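You operate a simulated robot arm through the tools that you are given. There is no shell and no other tool. Be economical: measure what you need, move in short steps, check, and stop when the job is done.

Carry out the task below with a simulated two-armed robot. There is one attempt and no reset: what you move stays moved.

JOB
Set both take-up knobs of belt three to 4 and run it till it tracks true.
Fine: set the knobs with the belt still switched off; true is the green band of the tracking gauge; then stop it and switch off.

It is judged by the outcome, as a careful person would: the job done as asked, and still so three seconds after it is handed in. It fails if anything else is knocked over, pushed out of place, dropped, spilled or broken.

ROBOT AND FRAMES
Two 7-joint arms with fingered hands on one trunk, on a base that drives. Base frame: it is fixed to the floor where the robot stands at the start and does not move with it; the origin is under the middle of the robot, x ahead of it, y to its left, z up. Units: m, rad, N and s.
The left shoulder is at the start at [0.061, 0.124, 1.13], the right one opposite. With the tool pointing down near the work surface each hand reaches from about 0.46 to 0.86 m from the robot's upright axis, wherever it stands, measured 20 degrees to its own side. Places, roughly: blue take-up knob [0.5, 0, 0.8]; inner big block [1.9, -2.9, 0.9]; jog button of belt one [1.5, -3.3, 0.8]; jog button of belt three [0.3, -0.2, 0.8]; jog button of belt two [0.5, -1.5, 0.8]; main switch of belt one [1.4, -3.2, 0.8]; main switch of belt three [0.5, -0.2, 0.8]; main switch of belt two [0.5, -1.6, 0.8]; orange take-up knob [0.5, -0.3, 0.8]; outer big block [1.5, -2.9, 0.9]; run button of belt one [1.3, -3.3, 0.8]; run button of belt three [0.3, 0, 0.8]; run button of belt two [0.5, -1.3, 0.8]; something [1.4, -0.2, 0.8]; stop button of belt one [1.4, -3.3, 0.8]; stop button of belt three [0.3, -0.1, 0.8]. Payload 3.6 kg a hand.
Tool frame (each hand has its own): the origin (TCP) lies between the finger pads and is the grasp point; the fingertips stand 0.034 m ahead of it; z points along the fingers, y is the line along which they close. Largest opening 0.116 m; the body of the gripper starts 0.04 m behind the TCP. The gripper is a hand of 5 fingers: y runs from the thumb to the fingers, the wrist lies at [-0.016, -0.16, -0.164] in the tool frame, and closing takes about 1.5 s.
Orientation is told as [roll, pitch, yaw] about the base's x, y, z axes, in that order, counted from this pose: with the fingers straight down and the wrist toward the robot, the tool's x, y and z point along [0, 1, 0], [1, 0, 0] and [0, 0, -1] of the base frame.

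CONTROLS
- The arms move only by the tool play_rows. It takes "left_rows", "right_rows" or both (then of equal length, played together; a hand with none holds still); each is a list of rows, each a list of 7 numbers: the shift along the tool's x, y, z in units of 150 mm (1.0 is 150 mm), then the turn, a rotation vector about the tool's x, y, z in units of 90 degrees (1.0 is 90 degrees), then the finger opening in m, from 0 to 0.116. In form: [[x, y, z, wx, wy, wz, hand], ...]. A call has 1 to 20 rows; each row is the pose to reach, as a shift and turn from the pose commanded when the call began, along the tool's axes at that moment. A call with a number of a shift or a turn outside -1 to 1 is refused whole. Rows are played at 5 a second. More than 0.05 m and 0.15 rad between two rows, or a gripper value outside its range, and nothing of the call is played. Where a pose cannot be reached the arm comes as near as it can. A force on the tool above 60 N (or 10 N above the force at the start of the call, whichever is more), or a blocked arm, ends the call early, and 0.2 s more pass. The fingers move at their own pace (about 0.153 m/s each) and stop on an object; they squeeze with about 32 N. The grip force told is the motor's: it shows also when the fingers shut on nothing. Time passes only in rows, and 0.2 s behind the last, so rows that repeat a pose let the fingers close. The reply holds the time, the measured pose of the TCP, the force on the tool along the base axes, the opening and the grip force, in the units named above and with some noise, with the torque about the TCP (base axes, N m) and any sound that the robot's microphone picked up.
- Cameras (640 x 400 px; columns grow to the right, rows downward): "scene" is now at [0.1532, -0.0163, 1.2993]; the picture's right is [-0.19, -0.98, -0.00], its down [-0.60, 0.12, -0.79] and it looks along [0.78, -0.15, -0.61] (base axes); focal length 248 px, centre (320, 200). "left" rides on the left gripper at [-0.069, -0.134, -0.11] in its tool frame; the picture's right is [-0.77, -0.19, 0.61], its down [0.59, -0.58, 0.57] and it looks along [0.25, 0.80, 0.55] (tool axes); focal length 256 px, centre (320, 200). "right" rides on the right gripper at [0.069, -0.134, -0.11] in its tool frame; the picture's right is [-0.77, 0.19, -0.61], its down [-0.59, -0.58, 0.57] and it looks along [-0.25, 0.80, 0.55] (tool axes); focal length 256 px, centre (320, 200). There is no depth. A picture from a camera that has moved, and an enlarged one, comes with that camera's place and axes in the base frame and with its lens.
- capture(camera): a new picture of that camera. It takes no simulated time.
- lift_body(by): slides the trunk up (or, below 0, down) by that many m; the arms and the scene camera ride with it, the base frame stays. It gives what a move gives, with no picture.
- base_move(legs): drives the robot by 1 to 6 legs, each [ahead, turn to the left] in m and rad, along the robot's own axes; the way and the turn of a leg run together, so that a leg with both is an arc; at most 1.5 m and 3.142 rad a leg. The arms and the cameras ride along, it lands a little off, and it stops where it bumps. It gives what a move gives.
- hand_shape(shape, hand): the hand has 5 fingers and takes this shape, open, in about a second: jaw (thumb against the fingers, like two jaws); tri (thumb and two fingers); tip (a fingertip pinch); poke (one finger out to press); point (the index stretched); flat (the hand flat); cup (the hand cupped); fist (a fist). The gripper value then closes the fingers along that shape, each until it touches; the sizes above hold for jaw. It gives what a move gives, with no picture.
- turn_head(pan, tilt): turns the head with the scene camera to pan (to the left, within 1.501 rad either way) and tilt (down, from -0.506 to 1.204), counted from straight ahead of the robot. It gives what a move gives.
- close_up(camera, box): a new picture of the part [left, top, right, bottom] of that camera's present view, enlarged. It takes no simulated time.
- finish_job(): hands the job in; it is judged then, once.

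Work in short steps. Places have to be worked out from the pictures, the camera data and where the tool is seen: move nearer, look again, correct. Check each grasp and each placing, and mend what went wrong. You have 120 turns and 88 pictures in all, those below and enlarged ones among them. Open the grippers and draw the arms clear of the work before you hand the job in, unless the task says otherwise; then end with one line.

The tools are called after ">>>" as a command line: name --argument value ..., lists and objects as JSON in quotes. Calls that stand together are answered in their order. play_rows: Moves the arms, as the interface text tells. Its arguments: {"type":"object","properties":{"left_rows":{"type":"array","items":{"type":"array","items":{"type":"number"}}},"right_rows":{"type":"array","items":{"type":"array","items":{"type":"number"}}}},"required":[]} The other tools are called the same way: lift_body (by) slides the trunk up or down; hand_shape (shape, hand) gives the hand a shape; base_move (legs) drives the base; turn_head (pan, tilt) turns the head that bears the scene camera; capture (camera) takes a picture; close_up (camera, box) takes an enlarged picture of a part of a camera's view; finish_job () hands the job in.

At the start:

```text
t: 0.0
left_position: [0.5979, 0.1698, 1.1535]
left_tool_rot: [0.0, 0.001, -0.001]
left_ft_force: [0.7, 0.2, 0.4]
left_wrist_torque: [-0.02, -0.01, -0.02]
left_grip_width: 0.1159
left_grip_force: 0.0
left_shape: jaw
right_position: [0.4214, -0.3501, 1.1273]
right_tool_rot: [0.0, 0.0, -0.001]
right_ft_force: [0.2, 0.5, -0.4]
right_wrist_torque: [0.02, 0.0, 0.02]
right_grip_width: 0.1159
right_grip_force: 0.1
right_shape: jaw
trunk travel left (down, up): [-0.325, 0.437]
robot x, y, heading: [-0.002, 0.0002, -0.002]
head pan, tilt: [-0.195, 0.66]
```

scene: 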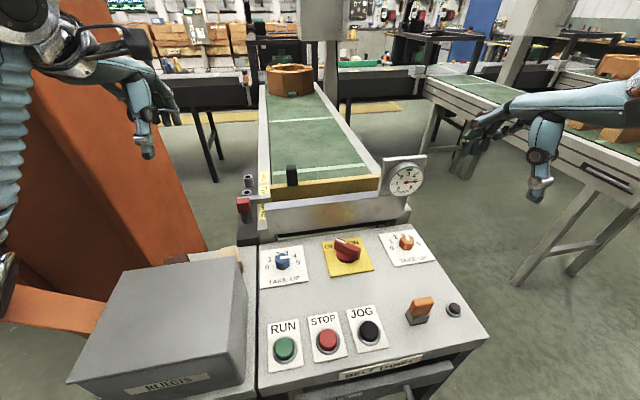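
right: 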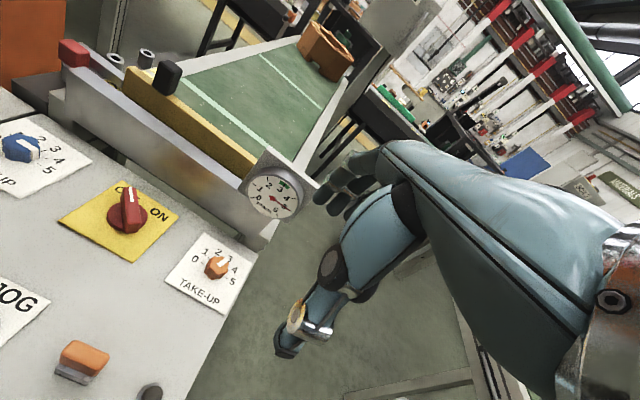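
left: 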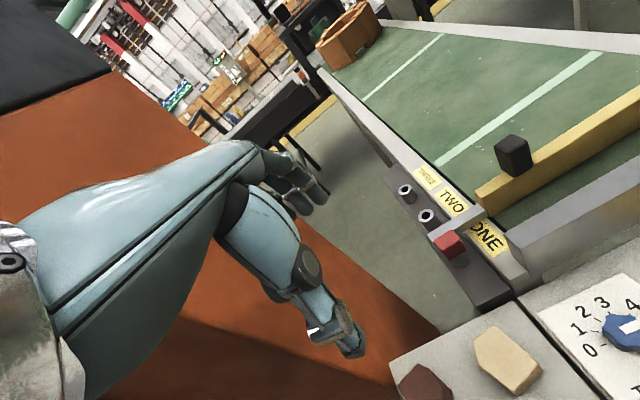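

I'll take enlarged views of the panel and gauge to read the present settings.

>>> close_up --camera "scene" --box '[250, 220, 450, 345]'

>>> close_up --camera "scene" --box '[340, 140, 440, 203]'

>>> close_up --camera "scene" --box '[220, 150, 320, 213]'

>>> close_up --camera "scene" --box '[250, 280, 490, 400]'

```text
3.20 times, centred on (350, 282) of scene
camera zoom: at [0.1532, -0.0163, 1.2993], right [-0.19, -0.98, 0.0], down [-0.6, 0.12, -0.79], along [0.78, -0.15, -0.61], focal length 792 px, centre (224, -64)
```

zoom: 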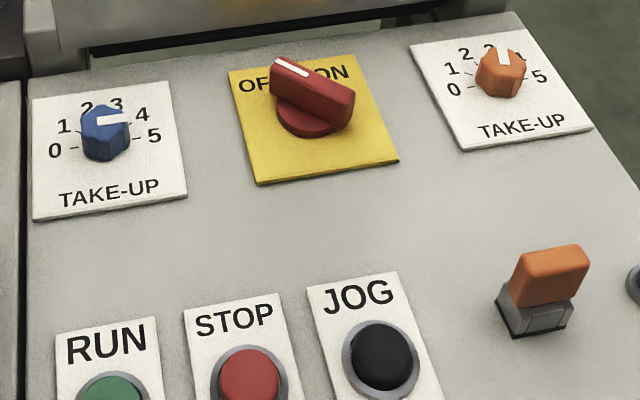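

```text
6.35 times, centred on (390, 172) of scene
camera zoom: at [0.1532, -0.0163, 1.2993], right [-0.19, -0.98, 0.0], down [-0.6, 0.12, -0.79], along [0.78, -0.15, -0.61], focal length 1572 px, centre (-124, 381)
```

zoom: 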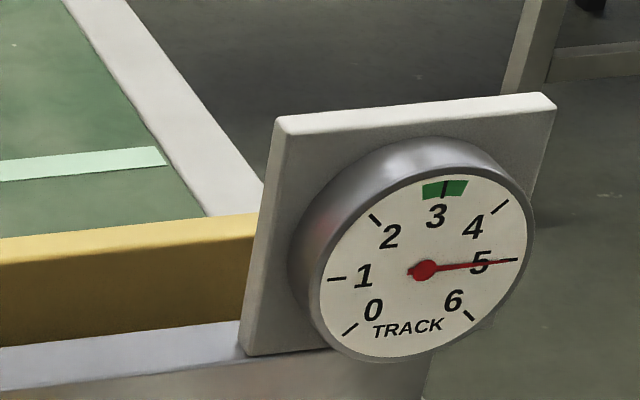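

```text
6.35 times, centred on (270, 182) of scene
camera zoom: at [0.1532, -0.0163, 1.2993], right [-0.19, -0.98, 0.0], down [-0.6, 0.12, -0.79], along [0.78, -0.15, -0.61], focal length 1572 px, centre (638, 318)
```

zoom: 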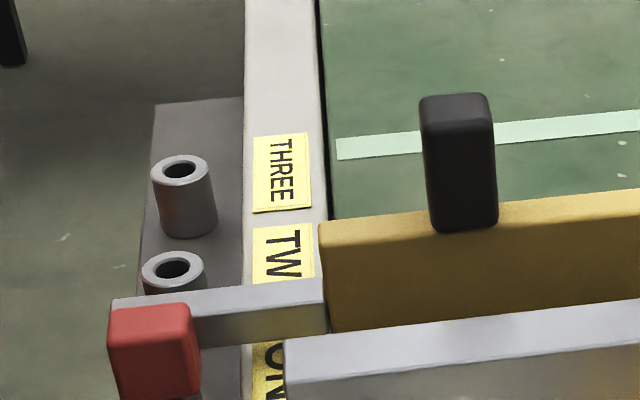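

```text
2.67 times, centred on (370, 340) of scene
camera zoom: at [0.1532, -0.0163, 1.2993], right [-0.19, -0.98, 0.0], down [-0.6, 0.12, -0.79], along [0.78, -0.15, -0.61], focal length 660 px, centre (187, -173)
```

zoom: 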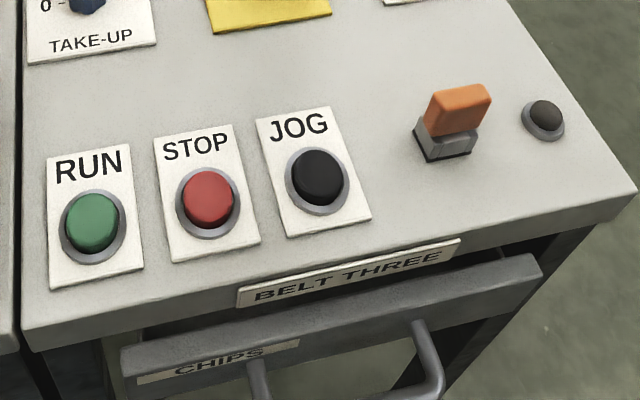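

The panel reads horizontal, with buttons at x≈0.345 (too near for reach) and knobs at x≈0.515. I'll back up 0.2 m, tilt the head, and look again.

>>> base_move --legs '[[-0.2, 0]]'

>>> turn_head --pan -0.2 --tilt 0.6

>>> capture --camera "left"

>>> capture --camera "right"

```text
t: 1.4
left_position: [0.4652, 0.1651, 1.1502]
left_tool_rot: [-0.023, -0.031, -0.017]
left_ft_force: [-2.8, 3.5, 1.6]
left_wrist_torque: [-0.13, -0.09, 0.02]
left_grip_width: 0.116
left_grip_force: 0.1
left_shape: jaw
right_position: [0.2814, -0.351, 1.1189]
right_tool_rot: [-0.013, 0.008, -0.016]
right_ft_force: [-2.2, 1.2, 1.9]
right_wrist_torque: [-0.12, -0.11, -0.07]
right_grip_width: 0.1161
right_grip_force: 0.1
right_shape: jaw
trunk travel left (down, up): [-0.325, 0.437]
robot x, y, heading: [-0.1464, -0.0004, -0.001]
head pan, tilt: [-0.195, 0.66]
stopped in leg 1: the robot was blocked; the commanded pose is now the measured one
```

```text
t: 2.0
left_position: [0.4921, 0.174, 1.1649]
left_tool_rot: [-0.144, -0.048, 0.017]
left_ft_force: [0.3, 0.2, 2.1]
left_wrist_torque: [-0.03, 0.02, -0.03]
left_grip_width: 0.1161
left_grip_force: 0.1
left_shape: jaw
right_position: [0.2878, -0.3355, 1.0791]
right_tool_rot: [-0.003, 0.131, 0.049]
right_ft_force: [-0.1, 0.7, 0.7]
right_wrist_torque: [-0.07, 0.04, -0.03]
right_grip_width: 0.116
right_grip_force: 0.0
right_shape: jaw
trunk travel left (down, up): [-0.325, 0.437]
robot x, y, heading: [-0.1432, 0.0025, 0.0]
head pan, tilt: [-0.201, 0.6]
```

```text
80 pictures are left
camera left: at [0.353, 0.1199, 1.2762], right [-0.15, -0.85, -0.5], down [-0.55, 0.49, -0.67], along [0.82, 0.18, -0.55], focal length 256 px, centre (320, 200)
```

left: 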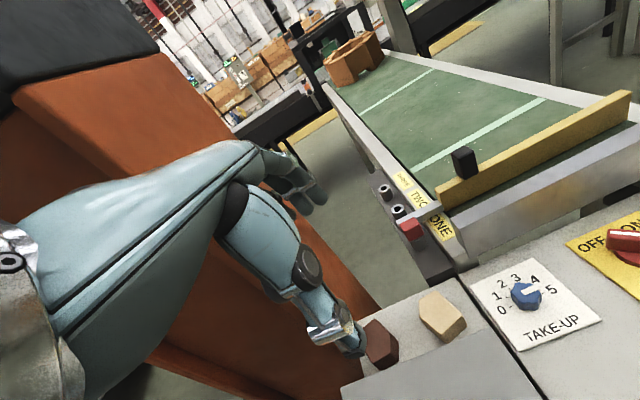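

```text
79 pictures are left
camera right: at [0.1664, -0.2717, 1.2044], right [0.3, -0.75, 0.59], down [-0.62, -0.62, -0.48], along [0.73, -0.21, -0.65], focal length 256 px, centre (320, 200)
```

right: 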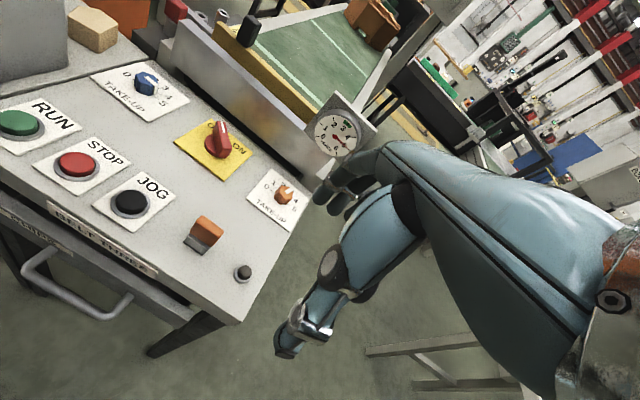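

The base stopped at x≈-0.143, so the buttons are now about 0.49 m away, which is in reach. I'll zoom in on both knobs from the hand cameras.

>>> close_up --camera "left" --box '[460, 240, 620, 340]'

>>> close_up --camera "right" --box '[170, 110, 330, 210]'

>>> capture --camera "scene"

```text
4.00 times, centred on (540, 290) of left
camera zoom: at [0.353, 0.1199, 1.2762], right [-0.15, -0.85, -0.5], down [-0.55, 0.49, -0.67], along [0.82, 0.18, -0.55], focal length 1024 px, centre (-560, -160)
```

zoom: 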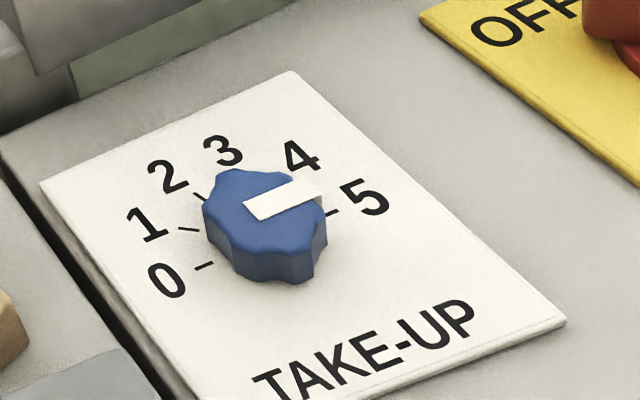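

```text
4.00 times, centred on (250, 160) of right
camera zoom: at [0.1664, -0.2717, 1.2044], right [0.3, -0.75, 0.59], down [-0.62, -0.62, -0.48], along [0.73, -0.21, -0.65], focal length 1024 px, centre (600, 360)
```

zoom: 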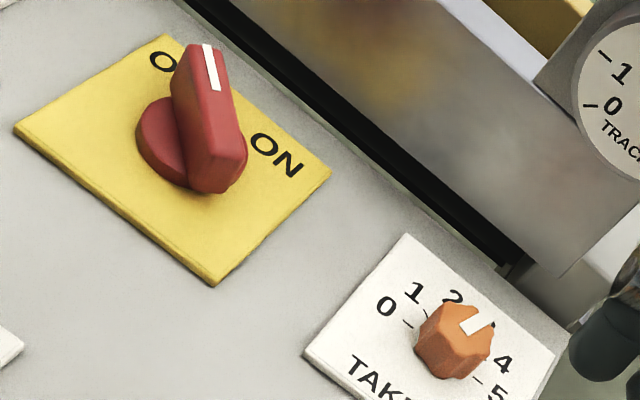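

```text
76 pictures are left
camera scene: at [0.135, -0.0163, 1.2979], right [-0.2, -0.98, 0.02], down [-0.63, 0.11, -0.77], along [0.75, -0.17, -0.64], focal length 248 px, centre (320, 200)
```

scene: 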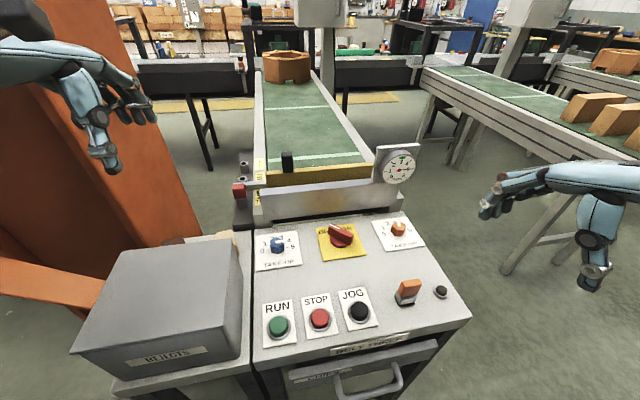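

The camera barely shifted and looks pitched forward about 0.1 rad, so the robot seems to be leaning against whatever blocked it behind. I'll ease forward a little to free it and check again.

>>> base_move --legs '[[0.03, 0]]'

>>> capture --camera "scene"

```text
t: 2.7
left_position: [0.2927, 0.1484, 1.2698]
left_tool_rot: [-0.213, -0.351, -0.056]
left_ft_force: [2.3, 1.4, 2.0]
left_wrist_torque: [0.06, 0.24, -0.05]
left_grip_width: 0.1159
left_grip_force: 0.1
left_shape: jaw
right_position: [0.1009, -0.3442, 1.1001]
right_tool_rot: [0.054, 0.029, 0.031]
right_ft_force: [4.6, -0.9, 0.2]
right_wrist_torque: [-0.01, 0.33, 0.06]
right_grip_width: 0.116
right_grip_force: 0.0
right_shape: jaw
trunk travel left (down, up): [-0.325, 0.437]
robot x, y, heading: [-0.143, -0.0002, -0.006]
head pan, tilt: [-0.201, 0.6]
stopped in leg 1: the robot was blocked; the commanded pose is now the measured one
```

```text
75 pictures are left
camera scene: at [-0.0202, -0.0204, 1.3113], right [-0.2, -0.98, -0.01], down [-0.53, 0.12, -0.84], along [0.82, -0.17, -0.54], focal length 248 px, centre (320, 200)
```

scene: 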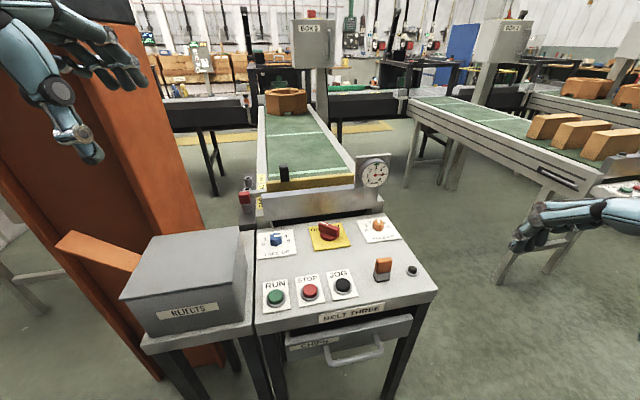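

The body seems to have rocked back and the readings are still swinging. I'll let it settle with hold rows.

>>> play_rows --left_rows '[[0, 0, 0, 0, 0, 0, 0.116], [0, 0, 0, 0, 0, 0, 0.116], [0, 0, 0, 0, 0, 0, 0.116], [0, 0, 0, 0, 0, 0, 0.116], [0, 0, 0, 0, 0, 0, 0.116]]'

>>> capture --camera "scene"

```text
t: 3.2
left_position: [0.3782, 0.1576, 1.2292]
left_tool_rot: [-0.204, -0.252, -0.031]
left_ft_force: [-2.7, -1.0, 0.5]
left_wrist_torque: [0.03, -0.13, 0.09]
left_grip_width: 0.1158
left_grip_force: 0.0
left_shape: jaw
right_position: [0.1875, -0.3377, 1.0838]
right_tool_rot: [0.001, 0.13, 0.073]
right_ft_force: [-3.2, -0.4, 0.6]
right_wrist_torque: [0.01, -0.24, -0.05]
right_grip_width: 0.1161
right_grip_force: 0.1
right_shape: jaw
trunk travel left (down, up): [-0.325, 0.437]
robot x, y, heading: [-0.1353, -0.0002, 0.002]
head pan, tilt: [-0.201, 0.6]
stopped in row 2 (right hand): the arm was blocked; the commanded pose is now the measured one
```

```text
74 pictures are left
camera scene: at [0.0768, -0.0184, 1.3024], right [-0.2, -0.98, 0.01], down [-0.59, 0.11, -0.8], along [0.78, -0.16, -0.6], focal length 248 px, centre (320, 200)
```

scene: 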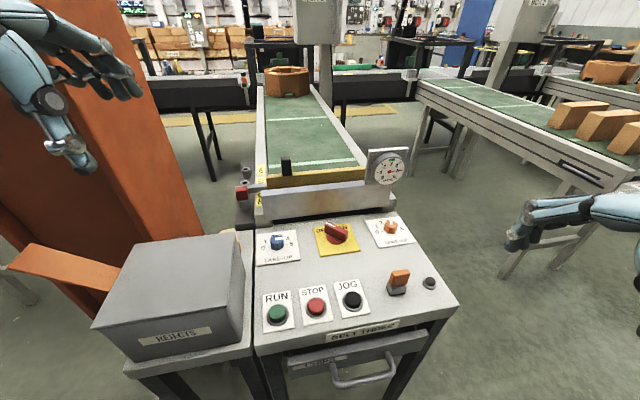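

It's still rocking but damping. I'll wait more.

>>> play_rows --right_rows '[[0, 0, 0, 0, 0, 0, 0.116], [0, 0, 0, 0, 0, 0, 0.116], [0, 0, 0, 0, 0, 0, 0.116], [0, 0, 0, 0, 0, 0, 0.116], [0, 0, 0, 0, 0, 0, 0.116], [0, 0, 0, 0, 0, 0, 0.116], [0, 0, 0, 0, 0, 0, 0.116], [0, 0, 0, 0, 0, 0, 0.116]]'

>>> play_rows --right_rows '[[0, 0, 0, 0, 0, 0, 0.116], [0, 0, 0, 0, 0, 0, 0.116], [0, 0, 0, 0, 0, 0, 0.116], [0, 0, 0, 0, 0, 0, 0.116], [0, 0, 0, 0, 0, 0, 0.116], [0, 0, 0, 0, 0, 0, 0.116], [0, 0, 0, 0, 0, 0, 0.116], [0, 0, 0, 0, 0, 0, 0.116]]'

```text
t: 3.6
left_position: [0.2865, 0.1311, 1.2746]
left_tool_rot: [-0.263, -0.436, -0.124]
left_ft_force: [0.7, -0.4, -0.9]
left_wrist_torque: [0.02, 0.06, -0.01]
left_grip_width: 0.1157
left_grip_force: 0.1
left_shape: jaw
right_position: [0.1078, -0.3453, 1.0867]
right_tool_rot: [0.082, 0.098, 0.054]
right_ft_force: [1.4, -0.9, -0.2]
right_wrist_torque: [0.04, 0.09, 0.07]
right_grip_width: 0.1159
right_grip_force: 0.1
right_shape: jaw
trunk travel left (down, up): [-0.325, 0.437]
robot x, y, heading: [-0.1379, 0.0025, -0.005]
head pan, tilt: [-0.201, 0.6]
stopped in row 2 (right hand): the arm was blocked; the commanded pose is now the measured one
```

```text
t: 3.9
left_position: [0.2451, 0.1335, 1.2815]
left_tool_rot: [-0.232, -0.467, -0.129]
left_ft_force: [-0.4, 0.5, 0.5]
left_wrist_torque: [0.02, -0.02, 0.02]
left_grip_width: 0.116
left_grip_force: 0.1
left_shape: jaw
right_position: [0.073, -0.3486, 1.102]
right_tool_rot: [0.053, 0.029, 0.031]
right_ft_force: [0.9, -0.7, 0.8]
right_wrist_torque: [0.02, 0.04, 0.02]
right_grip_width: 0.1157
right_grip_force: 0.1
right_shape: jaw
trunk travel left (down, up): [-0.325, 0.437]
robot x, y, heading: [-0.1422, 0.0005, -0.006]
head pan, tilt: [-0.201, 0.6]
stopped in row 1 (right hand): the arm was blocked; the commanded pose is now the measured one
```

The right arm keeps reporting blocked while drifting. I'll look to the right and left sides for the obstacle.

>>> turn_head --pan -1.45 --tilt 0.6

>>> capture --camera "scene"

>>> turn_head --pan 1.45 --tilt 0.6

>>> capture --camera "scene"

```text
t: 5.4
left_position: [0.2633, 0.136, 1.2756]
left_tool_rot: [-0.235, -0.443, -0.116]
left_ft_force: [-0.6, 0.1, 0.0]
left_wrist_torque: [-0.02, -0.02, 0.02]
left_grip_width: 0.1156
left_grip_force: 0.0
left_shape: jaw
right_position: [0.0888, -0.3489, 1.0996]
right_tool_rot: [0.053, 0.043, 0.034]
right_ft_force: [-0.3, -0.4, -0.8]
right_wrist_torque: [-0.05, 0.03, 0.01]
right_grip_width: 0.1159
right_grip_force: 0.1
right_shape: jaw
trunk travel left (down, up): [-0.325, 0.437]
robot x, y, heading: [-0.1413, 0.0033, -0.003]
head pan, tilt: [-1.45, 0.6]
```

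```text
73 pictures are left
camera scene: at [-0.0605, -0.0876, 1.3045], right [-0.99, -0.12, 0.0], down [-0.07, 0.56, -0.82], along [0.1, -0.82, -0.57], focal length 248 px, centre (320, 200)
```

scene: 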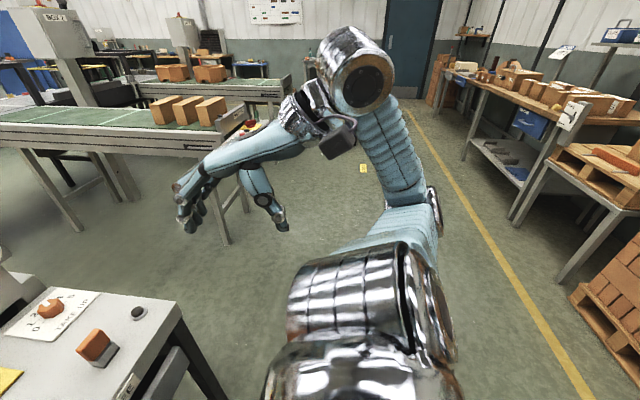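

```text
t: 7.9
left_position: [0.2631, 0.1352, 1.2749]
left_tool_rot: [-0.236, -0.442, -0.117]
left_ft_force: [0.3, 0.5, -0.3]
left_wrist_torque: [-0.01, -0.03, 0.01]
left_grip_width: 0.1156
left_grip_force: 0.0
left_shape: jaw
right_position: [0.0906, -0.3477, 1.0994]
right_tool_rot: [0.054, 0.043, 0.034]
right_ft_force: [-0.7, 1.0, 0.6]
right_wrist_torque: [0.0, -0.04, 0.03]
right_grip_width: 0.1159
right_grip_force: 0.0
right_shape: jaw
trunk travel left (down, up): [-0.325, 0.437]
robot x, y, heading: [-0.1409, -0.0013, 0.002]
head pan, tilt: [1.45, 0.6]
```

```text
72 pictures are left
camera scene: at [-0.0599, 0.088, 1.3045], right [0.99, -0.12, 0.0], down [-0.07, -0.56, -0.83], along [0.1, 0.82, -0.56], focal length 248 px, centre (320, 200)
```

scene: 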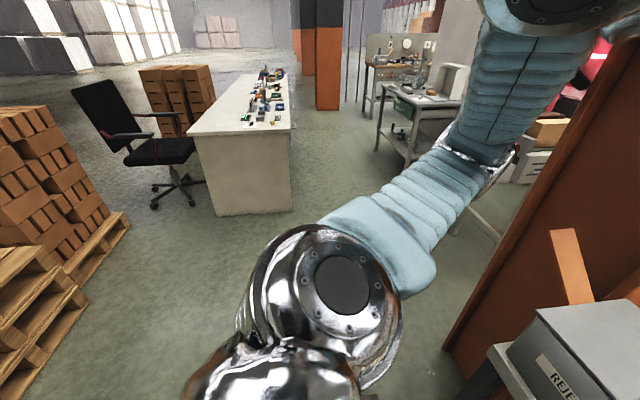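

The sides are clear and the robot has settled upright at x≈-0.141. I'll bring both arms forward slowly, the left one also turned back toward its nominal orientation.

>>> play_rows --right_rows '[[0, 0.1, 0, 0, 0, 0, 0.116], [0, 0.25, 0, -0.01, -0.01, 0.01, 0.116], [0, 0.45, 0, -0.02, -0.02, 0.02, 0.116], [0, 0.65, 0, -0.027, -0.034, 0.022, 0.116], [0, 0.85, 0, -0.027, -0.034, 0.022, 0.116], [0, 1.0, 0, -0.027, -0.034, 0.022, 0.116]]'

>>> turn_head --pan -0.2 --tilt 0.75

```text
t: 8.5
left_position: [0.2614, 0.1669, 1.194]
left_tool_rot: [-0.359, -0.131, -0.006]
left_ft_force: [10.5, -41.6, -13.3]
left_wrist_torque: [1.25, 0.35, -0.08]
left_grip_width: 0.1159
left_grip_force: 0.1
left_shape: jaw
right_position: [0.1178, -0.3449, 1.1107]
right_tool_rot: [0.03, 0.028, 0.043]
right_ft_force: [-4.2, 1.2, 2.8]
right_wrist_torque: [-0.18, -0.33, -0.18]
right_grip_width: 0.1159
right_grip_force: 0.2
right_shape: jaw
right hand out of reach, approached as far as the arm can: row 1, 2
trunk travel left (down, up): [-0.325, 0.437]
robot x, y, heading: [-0.1378, -0.0001, 0.009]
head pan, tilt: [1.45, 0.6]
stopped in row 2 (left hand): the arm was blocked; the commanded pose is now the measured one
```

```text
t: 10.2
left_position: [0.2739, 0.1631, 1.1953]
left_tool_rot: [-0.334, -0.138, 0.006]
left_ft_force: [-0.3, 0.3, 1.0]
left_wrist_torque: [-0.01, 0.01, 0.0]
left_grip_width: 0.1162
left_grip_force: 0.0
left_shape: jaw
right_position: [0.1249, -0.3526, 1.1056]
right_tool_rot: [0.036, 0.038, 0.039]
right_ft_force: [0.0, -0.2, 0.5]
right_wrist_torque: [0.01, -0.03, 0.0]
right_grip_width: 0.1159
right_grip_force: 0.0
right_shape: jaw
trunk travel left (down, up): [-0.325, 0.437]
robot x, y, heading: [-0.1397, 0.001, -0.004]
head pan, tilt: [-0.201, 0.75]
```

The left hand took a 41 N sideways push, so it is touching something. I'll look before moving further.

>>> capture --camera "scene"

>>> capture --camera "left"

```text
71 pictures are left
camera scene: at [0.011, -0.0157, 1.2916], right [-0.2, -0.98, 0.0], down [-0.67, 0.13, -0.73], along [0.72, -0.14, -0.68], focal length 248 px, centre (320, 200)
```

scene: 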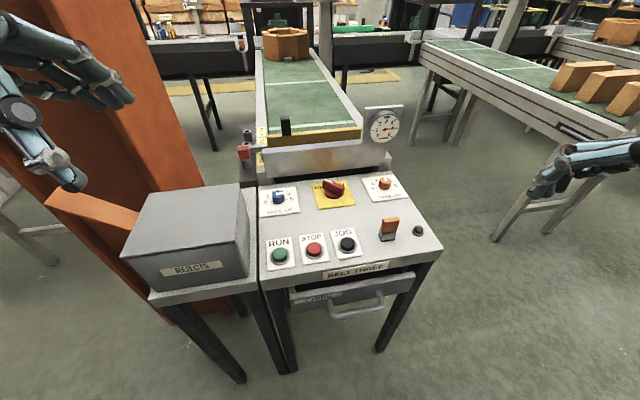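

```text
70 pictures are left
camera left: at [0.1223, 0.1342, 1.3015], right [-0.13, -0.93, -0.35], down [-0.47, 0.37, -0.8], along [0.87, 0.06, -0.49], focal length 256 px, centre (320, 200)
```

left: 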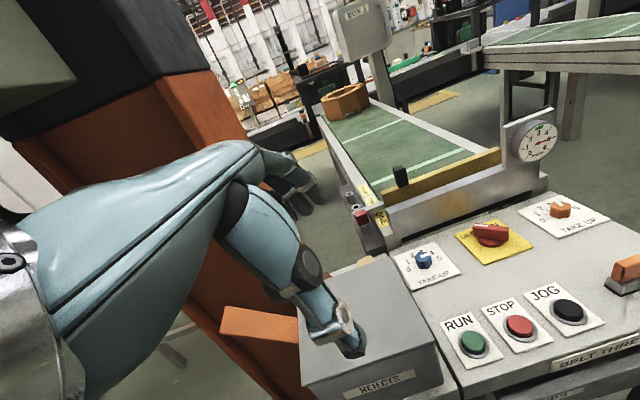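

The left arm is folded close beside the orange pillar. I'll bring the left hand forward and inward, straightening it as it goes.

>>> play_rows --left_rows '[[-0.05, 0.1, 0.02, 0.01, 0.02, 0, 0.116], [-0.1, 0.25, 0.04, 0.03, 0.05, 0, 0.116], [-0.15, 0.4, 0.05, 0.04, 0.09, 0, 0.116], [-0.2, 0.55, 0.07, 0.06, 0.13, 0, 0.116], [-0.25, 0.7, 0.09, 0.07, 0.17, 0, 0.116], [-0.315, 0.8, 0.11, 0.088, 0.213, 0, 0.116], [-0.315, 0.8, 0.11, 0.088, 0.213, 0, 0.116]]'

```text
t: 11.8
left_position: [0.3913, 0.115, 1.212]
left_tool_rot: [0.003, -0.002, -0.015]
left_ft_force: [0.1, -0.1, -0.2]
left_wrist_torque: [0.0, -0.02, 0.04]
left_grip_width: 0.116
left_grip_force: 0.1
left_shape: jaw
right_position: [0.1266, -0.3511, 1.1054]
right_tool_rot: [0.036, 0.039, 0.038]
right_ft_force: [-0.3, 0.1, 1.1]
right_wrist_torque: [0.02, 0.0, -0.01]
right_grip_width: 0.1159
right_grip_force: 0.0
right_shape: jaw
trunk travel left (down, up): [-0.325, 0.437]
robot x, y, heading: [-0.1423, -0.0018, 0.002]
head pan, tilt: [-0.201, 0.75]
```

The left arm moved freely. Next I'll bring the right hand forward, straightened.

>>> play_rows --right_rows '[[0, 0.15, 0, 0, 0, 0, 0.116], [0, 0.35, 0, -0.01, -0.01, 0.01, 0.116], [0, 0.55, 0, -0.02, -0.02, 0.02, 0.116], [0, 0.75, 0, -0.025, -0.023, 0.025, 0.116], [0, 1.0, 0, -0.025, -0.023, 0.025, 0.116], [0, 1.0, 0, -0.025, -0.023, 0.025, 0.116]]'

>>> play_rows --right_rows '[[0, 0.2, 0, 0, 0, 0, 0.116], [0, 0.45, 0, 0, 0, 0, 0.116], [0, 0.7, 0, 0, 0, 0, 0.116], [0, 1.0, 0, 0, 0, 0, 0.116], [0, 1.0, 0, 0, 0, 0, 0.116]]'

```text
t: 13.2
left_position: [0.3912, 0.1136, 1.2121]
left_tool_rot: [0.004, -0.003, -0.015]
left_ft_force: [-0.1, -0.6, -0.3]
left_wrist_torque: [0.0, -0.02, 0.02]
left_grip_width: 0.116
left_grip_force: 0.0
left_shape: jaw
right_position: [0.2749, -0.345, 1.1005]
right_tool_rot: [0.001, -0.001, -0.003]
right_ft_force: [0.0, 0.0, -0.2]
right_wrist_torque: [-0.02, 0.02, 0.01]
right_grip_width: 0.1161
right_grip_force: 0.1
right_shape: jaw
trunk travel left (down, up): [-0.325, 0.437]
robot x, y, heading: [-0.1394, -0.001, 0.004]
head pan, tilt: [-0.201, 0.75]
```

```text
t: 14.4
left_position: [0.3909, 0.113, 1.2116]
left_tool_rot: [0.003, -0.004, -0.016]
left_ft_force: [-0.1, -0.3, -1.0]
left_wrist_torque: [0.01, -0.01, 0.02]
left_grip_width: 0.116
left_grip_force: 0.1
left_shape: jaw
right_position: [0.4257, -0.3473, 1.1006]
right_tool_rot: [0.002, -0.003, -0.004]
right_ft_force: [-0.5, -0.4, -1.8]
right_wrist_torque: [0.03, 0.04, 0.05]
right_grip_width: 0.116
right_grip_force: 0.1
right_shape: jaw
trunk travel left (down, up): [-0.325, 0.437]
robot x, y, heading: [-0.1399, -0.0042, 0.004]
head pan, tilt: [-0.201, 0.75]
```

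Both hands are well posed now. I'll set them to the tri shape for knob turning and see how the fingers look.

>>> hand_shape --shape "tri" --hand "right"

>>> hand_shape --shape "tri" --hand "left"

>>> capture --camera "right"

>>> capture --camera "scene"

```text
t: 15.3
left_position: [0.3912, 0.1139, 1.2112]
left_tool_rot: [0.004, -0.004, -0.017]
left_ft_force: [-0.2, -1.0, -0.6]
left_wrist_torque: [0.0, 0.01, 0.02]
left_grip_width: 0.116
left_grip_force: 0.1
left_shape: jaw
right_position: [0.425, -0.3461, 1.1011]
right_tool_rot: [-0.001, -0.001, -0.003]
right_ft_force: [0.2, 0.5, 0.2]
right_wrist_torque: [0.03, 0.03, 0.02]
right_grip_width: 0.1159
right_grip_force: 0.1
right_shape: tri
trunk travel left (down, up): [-0.325, 0.437]
robot x, y, heading: [-0.1371, 0.0016, 0.002]
head pan, tilt: [-0.201, 0.75]
```

```text
t: 16.2
left_position: [0.3917, 0.1143, 1.2112]
left_tool_rot: [0.003, -0.005, -0.016]
left_ft_force: [0.4, -0.2, -0.5]
left_wrist_torque: [0.01, 0.02, 0.01]
left_grip_width: 0.1161
left_grip_force: 0.1
left_shape: tri
right_position: [0.4254, -0.3466, 1.1009]
right_tool_rot: [-0.001, 0.0, -0.003]
right_ft_force: [-1.1, 0.0, 0.5]
right_wrist_torque: [0.02, 0.0, -0.02]
right_grip_width: 0.1159
right_grip_force: 0.0
right_shape: tri
trunk travel left (down, up): [-0.325, 0.437]
robot x, y, heading: [-0.1389, -0.0005, 0.003]
head pan, tilt: [-0.201, 0.75]
```

```text
69 pictures are left
camera right: at [0.2905, -0.2772, 1.2099], right [0.19, -0.77, 0.61], down [-0.58, -0.59, -0.57], along [0.8, -0.25, -0.55], focal length 256 px, centre (320, 200)
```

right: 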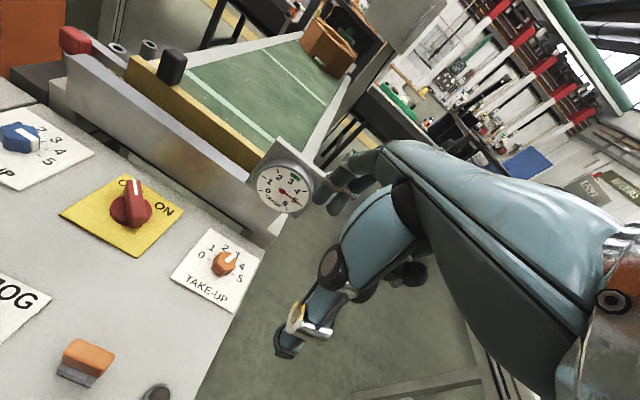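

```text
68 pictures are left
camera scene: at [0.0113, -0.0159, 1.2916], right [-0.2, -0.98, 0.0], down [-0.67, 0.13, -0.73], along [0.72, -0.14, -0.68], focal length 248 px, centre (320, 200)
```

scene: 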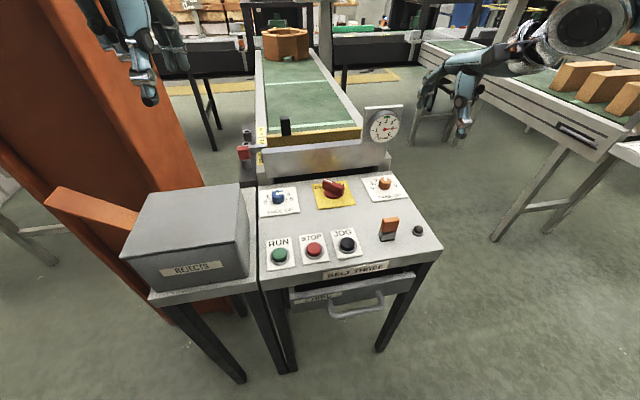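

Triangulating the earlier pictures puts the orange knob at about (0.541, -0.318, top 0.82). The gauge sits right behind it at x≈0.62, z≈0.9–1.0, so the fingers must close along y. I'll turn the right hand by +80° yaw over the knob while still high.

>>> play_rows --right_rows '[[0.02, 0.08, 0, 0, 0, -0.08, 0.1], [0.04, 0.16, 0, 0, 0, -0.17, 0.1], [0.06, 0.24, 0, 0, 0, -0.26, 0.1], [0.08, 0.32, 0, 0, 0, -0.35, 0.1], [0.1, 0.4, 0, 0, 0, -0.44, 0.1], [0.12, 0.48, 0, 0, 0, -0.53, 0.1], [0.14, 0.55, 0, 0, 0, -0.62, 0.1], [0.16, 0.62, 0, 0, 0, -0.71, 0.1], [0.18, 0.7, 0, 0, 0, -0.8, 0.1], [0.19, 0.77, 0, 0, 0, -0.88, 0.1], [0.19, 0.77, 0, 0, 0, -0.88, 0.1]]'

>>> capture --camera "right"

>>> capture --camera "scene"

```text
t: 18.6
left_position: [0.3918, 0.1137, 1.2114]
left_tool_rot: [0.005, -0.002, -0.016]
left_ft_force: [0.7, 0.1, 0.2]
left_wrist_torque: [0.01, -0.02, 0.01]
left_grip_width: 0.1159
left_grip_force: 0.1
left_shape: tri
right_position: [0.4276, -0.2562, 1.1317]
right_tool_rot: [0.0, 0.006, 1.381]
right_ft_force: [0.2, 0.3, -0.3]
right_wrist_torque: [0.04, 0.03, 0.04]
right_grip_width: 0.1002
right_grip_force: 0.1
right_shape: tri
right hand out of reach, approached as far as the arm can: row 6, 7, 8, 9, 10, 11
trunk travel left (down, up): [-0.325, 0.437]
robot x, y, heading: [-0.1376, -0.0004, 0.0]
head pan, tilt: [-0.201, 0.75]
```

```text
67 pictures are left
camera right: at [0.3344, -0.3748, 1.2417], right [0.79, 0.04, 0.61], down [0.47, -0.68, -0.56], along [0.39, 0.73, -0.56], focal length 256 px, centre (320, 200)
```

right: 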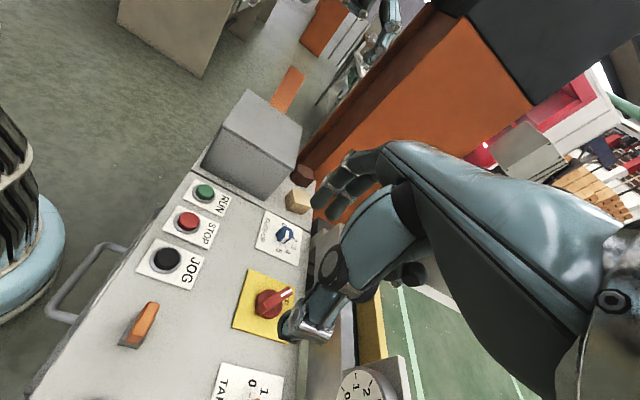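

```text
66 pictures are left
camera scene: at [0.0113, -0.016, 1.2916], right [-0.2, -0.98, 0.0], down [-0.67, 0.13, -0.73], along [0.72, -0.14, -0.68], focal length 248 px, centre (320, 200)
```

scene: 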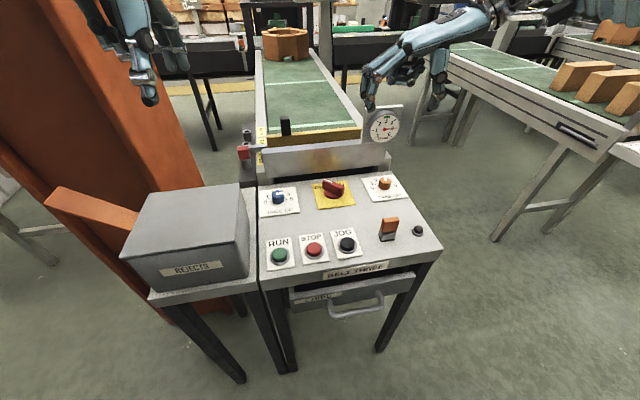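

The turned wrist would sit too far out to reach. Instead I'll use the other direction, yaw about -60° with the wrist on the left over the panel and the fingers to the right of the knob. First I'll turn back.

>>> play_rows --right_rows '[[0, 0, 0, 0, 0, 0.09, 0.1], [0, 0, 0, 0, 0, 0.18, 0.1], [0, 0, 0, 0, 0, 0.27, 0.1], [0, 0, 0, 0, 0, 0.36, 0.1], [0, 0, 0, 0, 0, 0.45, 0.1], [0, 0, 0, 0, 0, 0.54, 0.1], [0, 0, 0, 0, 0, 0.63, 0.1], [0, 0, 0, 0, 0, 0.72, 0.1], [0, 0, 0, 0, 0, 0.8, 0.1], [0, 0, 0, 0, 0, 0.88, 0.1], [0, 0, 0, 0, 0, 0.88, 0.1]]'

```text
t: 21.0
left_position: [0.3925, 0.1145, 1.2114]
left_tool_rot: [0.005, -0.003, -0.016]
left_ft_force: [0.2, -1.2, 0.5]
left_wrist_torque: [0.02, -0.03, -0.01]
left_grip_width: 0.1161
left_grip_force: 0.1
left_shape: tri
right_position: [0.4284, -0.2572, 1.1336]
right_tool_rot: [-0.001, 0.0, -0.002]
right_ft_force: [0.0, -0.3, 0.0]
right_wrist_torque: [0.05, 0.0, 0.03]
right_grip_width: 0.1001
right_grip_force: 0.1
right_shape: tri
trunk travel left (down, up): [-0.325, 0.437]
robot x, y, heading: [-0.1394, 0.0031, -0.001]
head pan, tilt: [-0.201, 0.75]
```

Now I'll move over the orange knob with yaw -60°, staying high.

>>> play_rows --right_rows '[[-0.04, 0.08, 0, 0, 0, 0.08, 0.1], [-0.1, 0.18, 0, 0, 0, 0.16, 0.1], [-0.15, 0.28, 0, 0, 0, 0.24, 0.1], [-0.2, 0.38, 0, 0, 0, 0.32, 0.1], [-0.25, 0.48, 0, 0, 0, 0.4, 0.1], [-0.3, 0.58, 0, 0, 0, 0.48, 0.1], [-0.36, 0.67, 0, 0, 0, 0.57, 0.1], [-0.41, 0.753, 0, 0, 0, 0.667, 0.1], [-0.41, 0.753, 0, 0, 0, 0.667, 0.1]]'

>>> capture --camera "right"

>>> capture --camera "scene"

```text
refused: row 8 steps farther than a row can; nothing moved
```

```text
65 pictures are left
camera right: at [0.2931, -0.1884, 1.2431], right [0.18, -0.77, 0.61], down [-0.58, -0.59, -0.57], along [0.8, -0.25, -0.55], focal length 256 px, centre (320, 200)
```

right: 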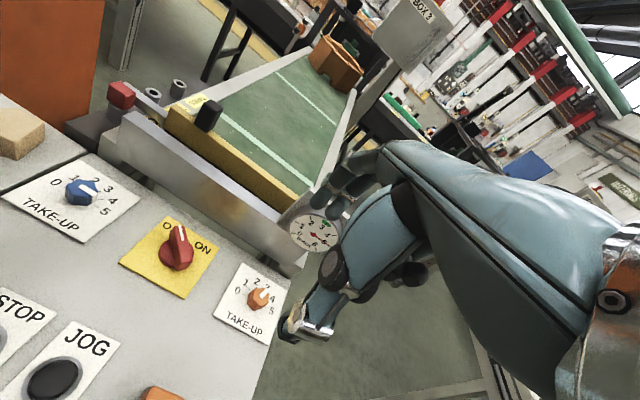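

```text
64 pictures are left
camera scene: at [0.0113, -0.0162, 1.2915], right [-0.2, -0.98, 0.0], down [-0.67, 0.13, -0.73], along [0.72, -0.14, -0.68], focal length 248 px, centre (320, 200)
```

scene: 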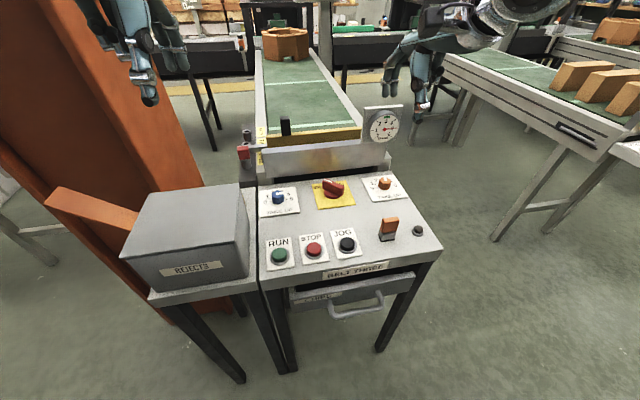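

Refused because one rotation step was slightly too large. I'll redo it with even steps.

>>> play_rows --right_rows '[[-0.04, 0.08, 0, 0, 0, 0.08, 0.1], [-0.1, 0.18, 0, 0, 0, 0.16, 0.1], [-0.15, 0.28, 0, 0, 0, 0.24, 0.1], [-0.2, 0.38, 0, 0, 0, 0.32, 0.1], [-0.25, 0.48, 0, 0, 0, 0.4, 0.1], [-0.3, 0.58, 0, 0, 0, 0.48, 0.1], [-0.36, 0.67, 0, 0, 0, 0.57, 0.1], [-0.41, 0.753, 0, 0, 0, 0.65, 0.1], [-0.41, 0.753, 0, 0, 0, 0.667, 0.1]]'

>>> capture --camera "right"

>>> capture --camera "scene"

```text
t: 23.0
left_position: [0.3914, 0.1149, 1.2117]
left_tool_rot: [0.003, -0.003, -0.016]
left_ft_force: [-0.4, 0.7, -0.3]
left_wrist_torque: [0.03, -0.01, -0.04]
left_grip_width: 0.1157
left_grip_force: 0.0
left_shape: tri
right_position: [0.4704, -0.351, 1.1045]
right_tool_rot: [0.0, -0.001, -1.028]
right_ft_force: [0.6, 0.5, -0.2]
right_wrist_torque: [-0.02, 0.0, -0.01]
right_grip_width: 0.1
right_grip_force: 0.0
right_shape: tri
right hand out of reach, approached as far as the arm can: row 6, 7, 8, 9
trunk travel left (down, up): [-0.325, 0.437]
robot x, y, heading: [-0.1385, -0.0035, -0.001]
head pan, tilt: [-0.201, 0.75]
```

```text
63 pictures are left
camera right: at [0.4603, -0.2021, 1.214], right [-0.56, -0.56, 0.61], down [-0.8, 0.19, -0.57], along [0.2, -0.81, -0.55], focal length 256 px, centre (320, 200)
```

right: 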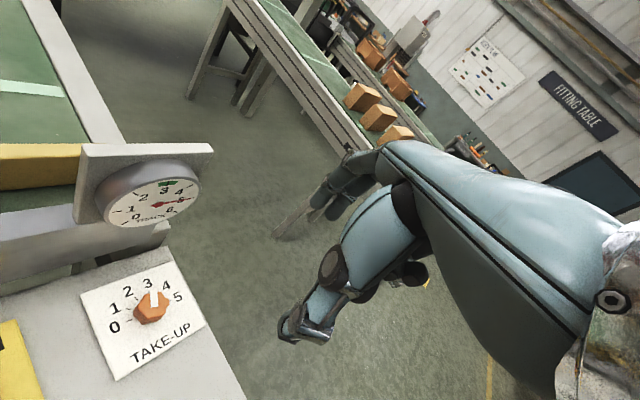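

```text
62 pictures are left
camera scene: at [0.0112, -0.0156, 1.2916], right [-0.2, -0.98, 0.0], down [-0.67, 0.13, -0.73], along [0.72, -0.14, -0.68], focal length 248 px, centre (320, 200)
```

scene: 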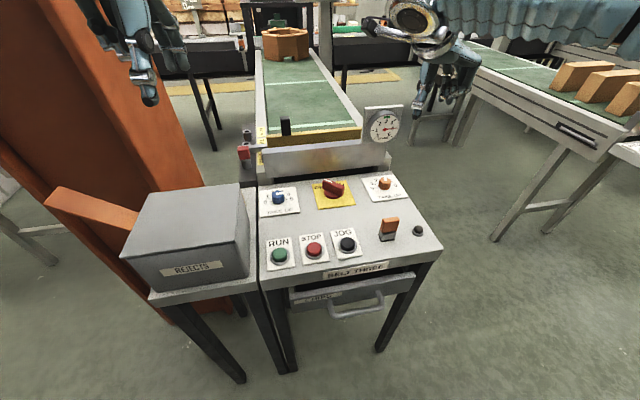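

Reach is limited up high. I'll go down in place to z≈0.955, which still clears everything, and then move forward to the knob.

>>> play_rows --right_rows '[[0, 0, 0.2, 0, 0, 0, 0.1], [0, 0, 0.4, 0, 0, 0, 0.1], [0, 0, 0.6, 0, 0, 0, 0.1], [0, 0, 0.8, 0, 0, 0, 0.1], [0, 0, 1.0, 0, 0, 0, 0.1], [0, 0, 1.0, 0, 0, 0, 0.1]]'

```text
t: 24.4
left_position: [0.3918, 0.1147, 1.211]
left_tool_rot: [0.001, -0.002, -0.016]
left_ft_force: [0.4, -0.2, 0.3]
left_wrist_torque: [0.0, 0.0, -0.01]
left_grip_width: 0.116
left_grip_force: 0.1
left_shape: tri
right_position: [0.4466, -0.3686, 0.9691]
right_tool_rot: [0.002, 0.001, -1.047]
right_ft_force: [-0.6, -1.1, -0.3]
right_wrist_torque: [0.01, -0.01, -0.01]
right_grip_width: 0.1004
right_grip_force: 0.2
right_shape: tri
right hand out of reach, approached as far as the arm can: row 1, 2, 3, 4, 5, 6
trunk travel left (down, up): [-0.325, 0.437]
robot x, y, heading: [-0.1425, -0.0011, 0.002]
head pan, tilt: [-0.201, 0.75]
```

Yaw -60° stays out of reach here too. My estimate of the fingers says at yaw ≈ -10° they still clear the gauge face by about 2 cm, so I'll turn to that behind the knob.

>>> play_rows --right_rows '[[0.04, -0.03, 0, 0, 0, -0.08, 0.08], [0.08, -0.06, 0, 0, 0, -0.16, 0.08], [0.12, -0.09, 0, 0, 0, -0.24, 0.08], [0.16, -0.12, 0, 0, 0, -0.32, 0.08], [0.2, -0.16, 0, 0, 0, -0.4, 0.08], [0.24, -0.19, 0, 0, 0, -0.48, 0.08], [0.28, -0.22, 0, 0, 0, -0.555, 0.08], [0.28, -0.22, 0, 0, 0, -0.555, 0.08]]'

>>> capture --camera "scene"

>>> capture --camera "right"

```text
t: 26.2
left_position: [0.3916, 0.1144, 1.2109]
left_tool_rot: [0.003, -0.003, -0.015]
left_ft_force: [0.6, 0.1, -0.4]
left_wrist_torque: [0.0, 0.03, -0.02]
left_grip_width: 0.1163
left_grip_force: 0.1
left_shape: tri
right_position: [0.4656, -0.3187, 0.9694]
right_tool_rot: [0.0, -0.001, -0.178]
right_ft_force: [0.2, 0.1, 0.6]
right_wrist_torque: [0.02, 0.0, 0.01]
right_grip_width: 0.0807
right_grip_force: 0.0
right_shape: tri
trunk travel left (down, up): [-0.325, 0.437]
robot x, y, heading: [-0.1391, -0.0009, 0.0]
head pan, tilt: [-0.201, 0.75]
```

```text
61 pictures are left
camera scene: at [0.0113, -0.0158, 1.2916], right [-0.2, -0.98, 0.0], down [-0.67, 0.13, -0.73], along [0.72, -0.14, -0.68], focal length 248 px, centre (320, 200)
```

scene: 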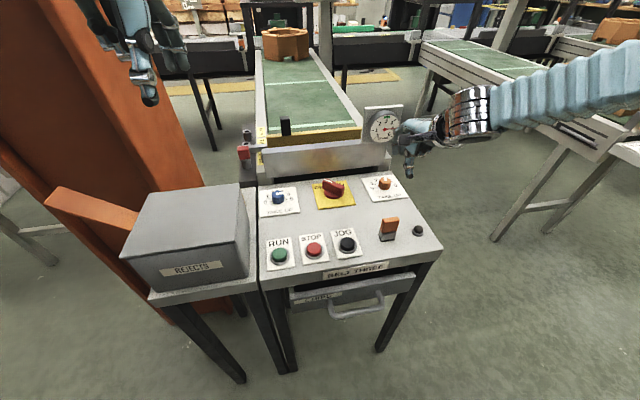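

```text
60 pictures are left
camera right: at [0.3454, -0.2281, 1.0789], right [0.05, -0.79, 0.61], down [-0.67, -0.48, -0.57], along [0.74, -0.38, -0.55], focal length 256 px, centre (320, 200)
```

right: 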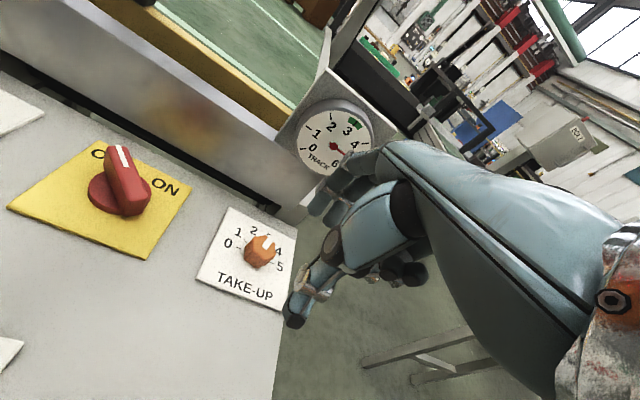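

The view is clear: the orange knob is at about (0.538, -0.321). I'll go down first to TCP z≈0.875 behind the gauge's overhang with a narrower opening, then forward over the knob.

>>> play_rows --right_rows '[[0, 0, 0.2, 0, 0, 0, 0.065], [0, 0, 0.4, 0, 0, 0, 0.065], [0.02, 0, 0.63, 0, 0, 0, 0.065], [0.04, 0.12, 0.63, 0, 0, 0, 0.065], [0.05, 0.24, 0.63, 0, 0, 0, 0.065], [0.07, 0.34, 0.63, 0, 0, 0, 0.065], [0.072, 0.42, 0.63, 0, 0, 0, 0.065], [0.072, 0.477, 0.63, 0, 0, 0, 0.065], [0.072, 0.477, 0.63, 0, 0, 0, 0.065]]'

>>> capture --camera "right"

>>> close_up --camera "scene" --box '[320, 90, 480, 240]'

```text
t: 28.2
left_position: [0.3914, 0.1145, 1.2107]
left_tool_rot: [0.002, -0.002, -0.016]
left_ft_force: [-0.2, 0.7, 0.8]
left_wrist_torque: [0.04, 0.02, 0.0]
left_grip_width: 0.1159
left_grip_force: 0.1
left_shape: tri
right_position: [0.504, -0.3294, 0.9012]
right_tool_rot: [0.001, 0.002, -0.178]
right_ft_force: [0.6, 0.2, -0.1]
right_wrist_torque: [-0.02, -0.02, -0.02]
right_grip_width: 0.065
right_grip_force: 0.2
right_shape: tri
right hand out of reach, approached as far as the arm can: row 4, 5, 6, 7, 8, 9
trunk travel left (down, up): [-0.325, 0.437]
robot x, y, heading: [-0.1369, -0.0022, -0.005]
head pan, tilt: [-0.201, 0.75]
```

```text
59 pictures are left
camera right: at [0.3842, -0.2393, 1.0111], right [0.05, -0.79, 0.61], down [-0.67, -0.48, -0.57], along [0.74, -0.38, -0.55], focal length 256 px, centre (320, 200)
```

right: 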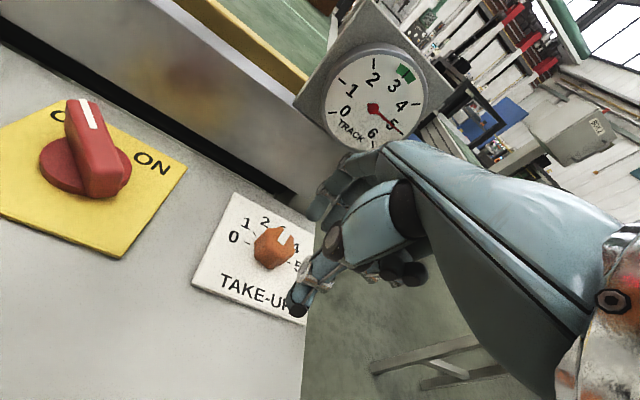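

```text
2.67 times, centred on (400, 165) of scene
camera zoom: at [0.0113, -0.0159, 1.2916], right [-0.2, -0.98, 0.0], down [-0.67, 0.13, -0.73], along [0.72, -0.14, -0.68], focal length 660 px, centre (107, 293)
```

zoom: 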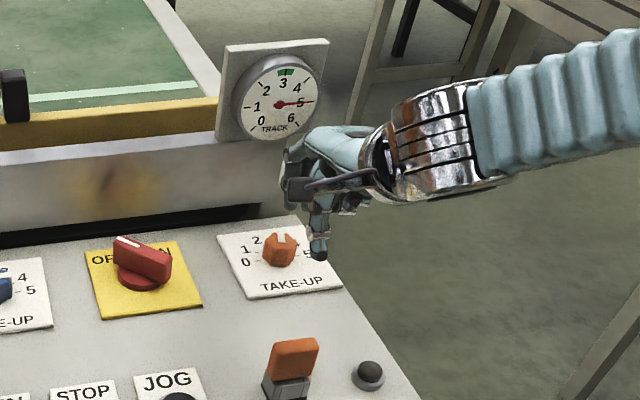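

The arm stops short even though this should be in reach, so the elbow posture may be the limit. I'll look at the right arm.

>>> turn_head --pan -0.9 --tilt 0.5

>>> capture --camera "scene"

```text
t: 29.2
left_position: [0.3918, 0.1141, 1.2114]
left_tool_rot: [0.001, -0.004, -0.014]
left_ft_force: [-0.3, -0.4, -0.3]
left_wrist_torque: [-0.01, 0.02, 0.01]
left_grip_width: 0.1158
left_grip_force: 0.0
left_shape: tri
right_position: [0.5049, -0.3303, 0.9015]
right_tool_rot: [-0.001, 0.0, -0.177]
right_ft_force: [-0.5, 0.3, 0.3]
right_wrist_torque: [0.0, 0.0, -0.02]
right_grip_width: 0.0652
right_grip_force: 0.1
right_shape: tri
trunk travel left (down, up): [-0.325, 0.437]
robot x, y, heading: [-0.1391, 0.002, 0.001]
head pan, tilt: [-0.901, 0.499]
```

```text
57 pictures are left
camera scene: at [-0.0132, -0.0706, 1.3135], right [-0.78, -0.62, 0.0], down [-0.3, 0.37, -0.88], along [0.55, -0.69, -0.48], focal length 248 px, centre (320, 200)
```

scene: 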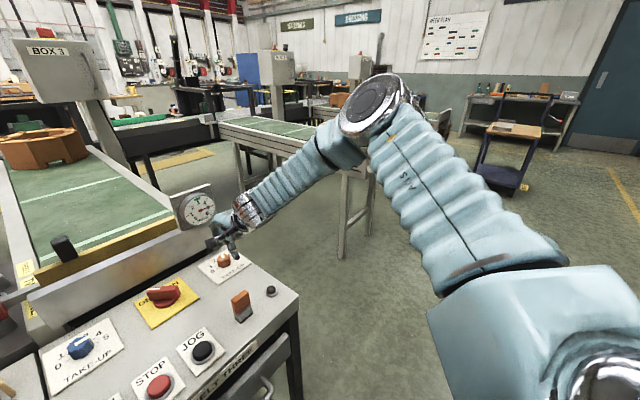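

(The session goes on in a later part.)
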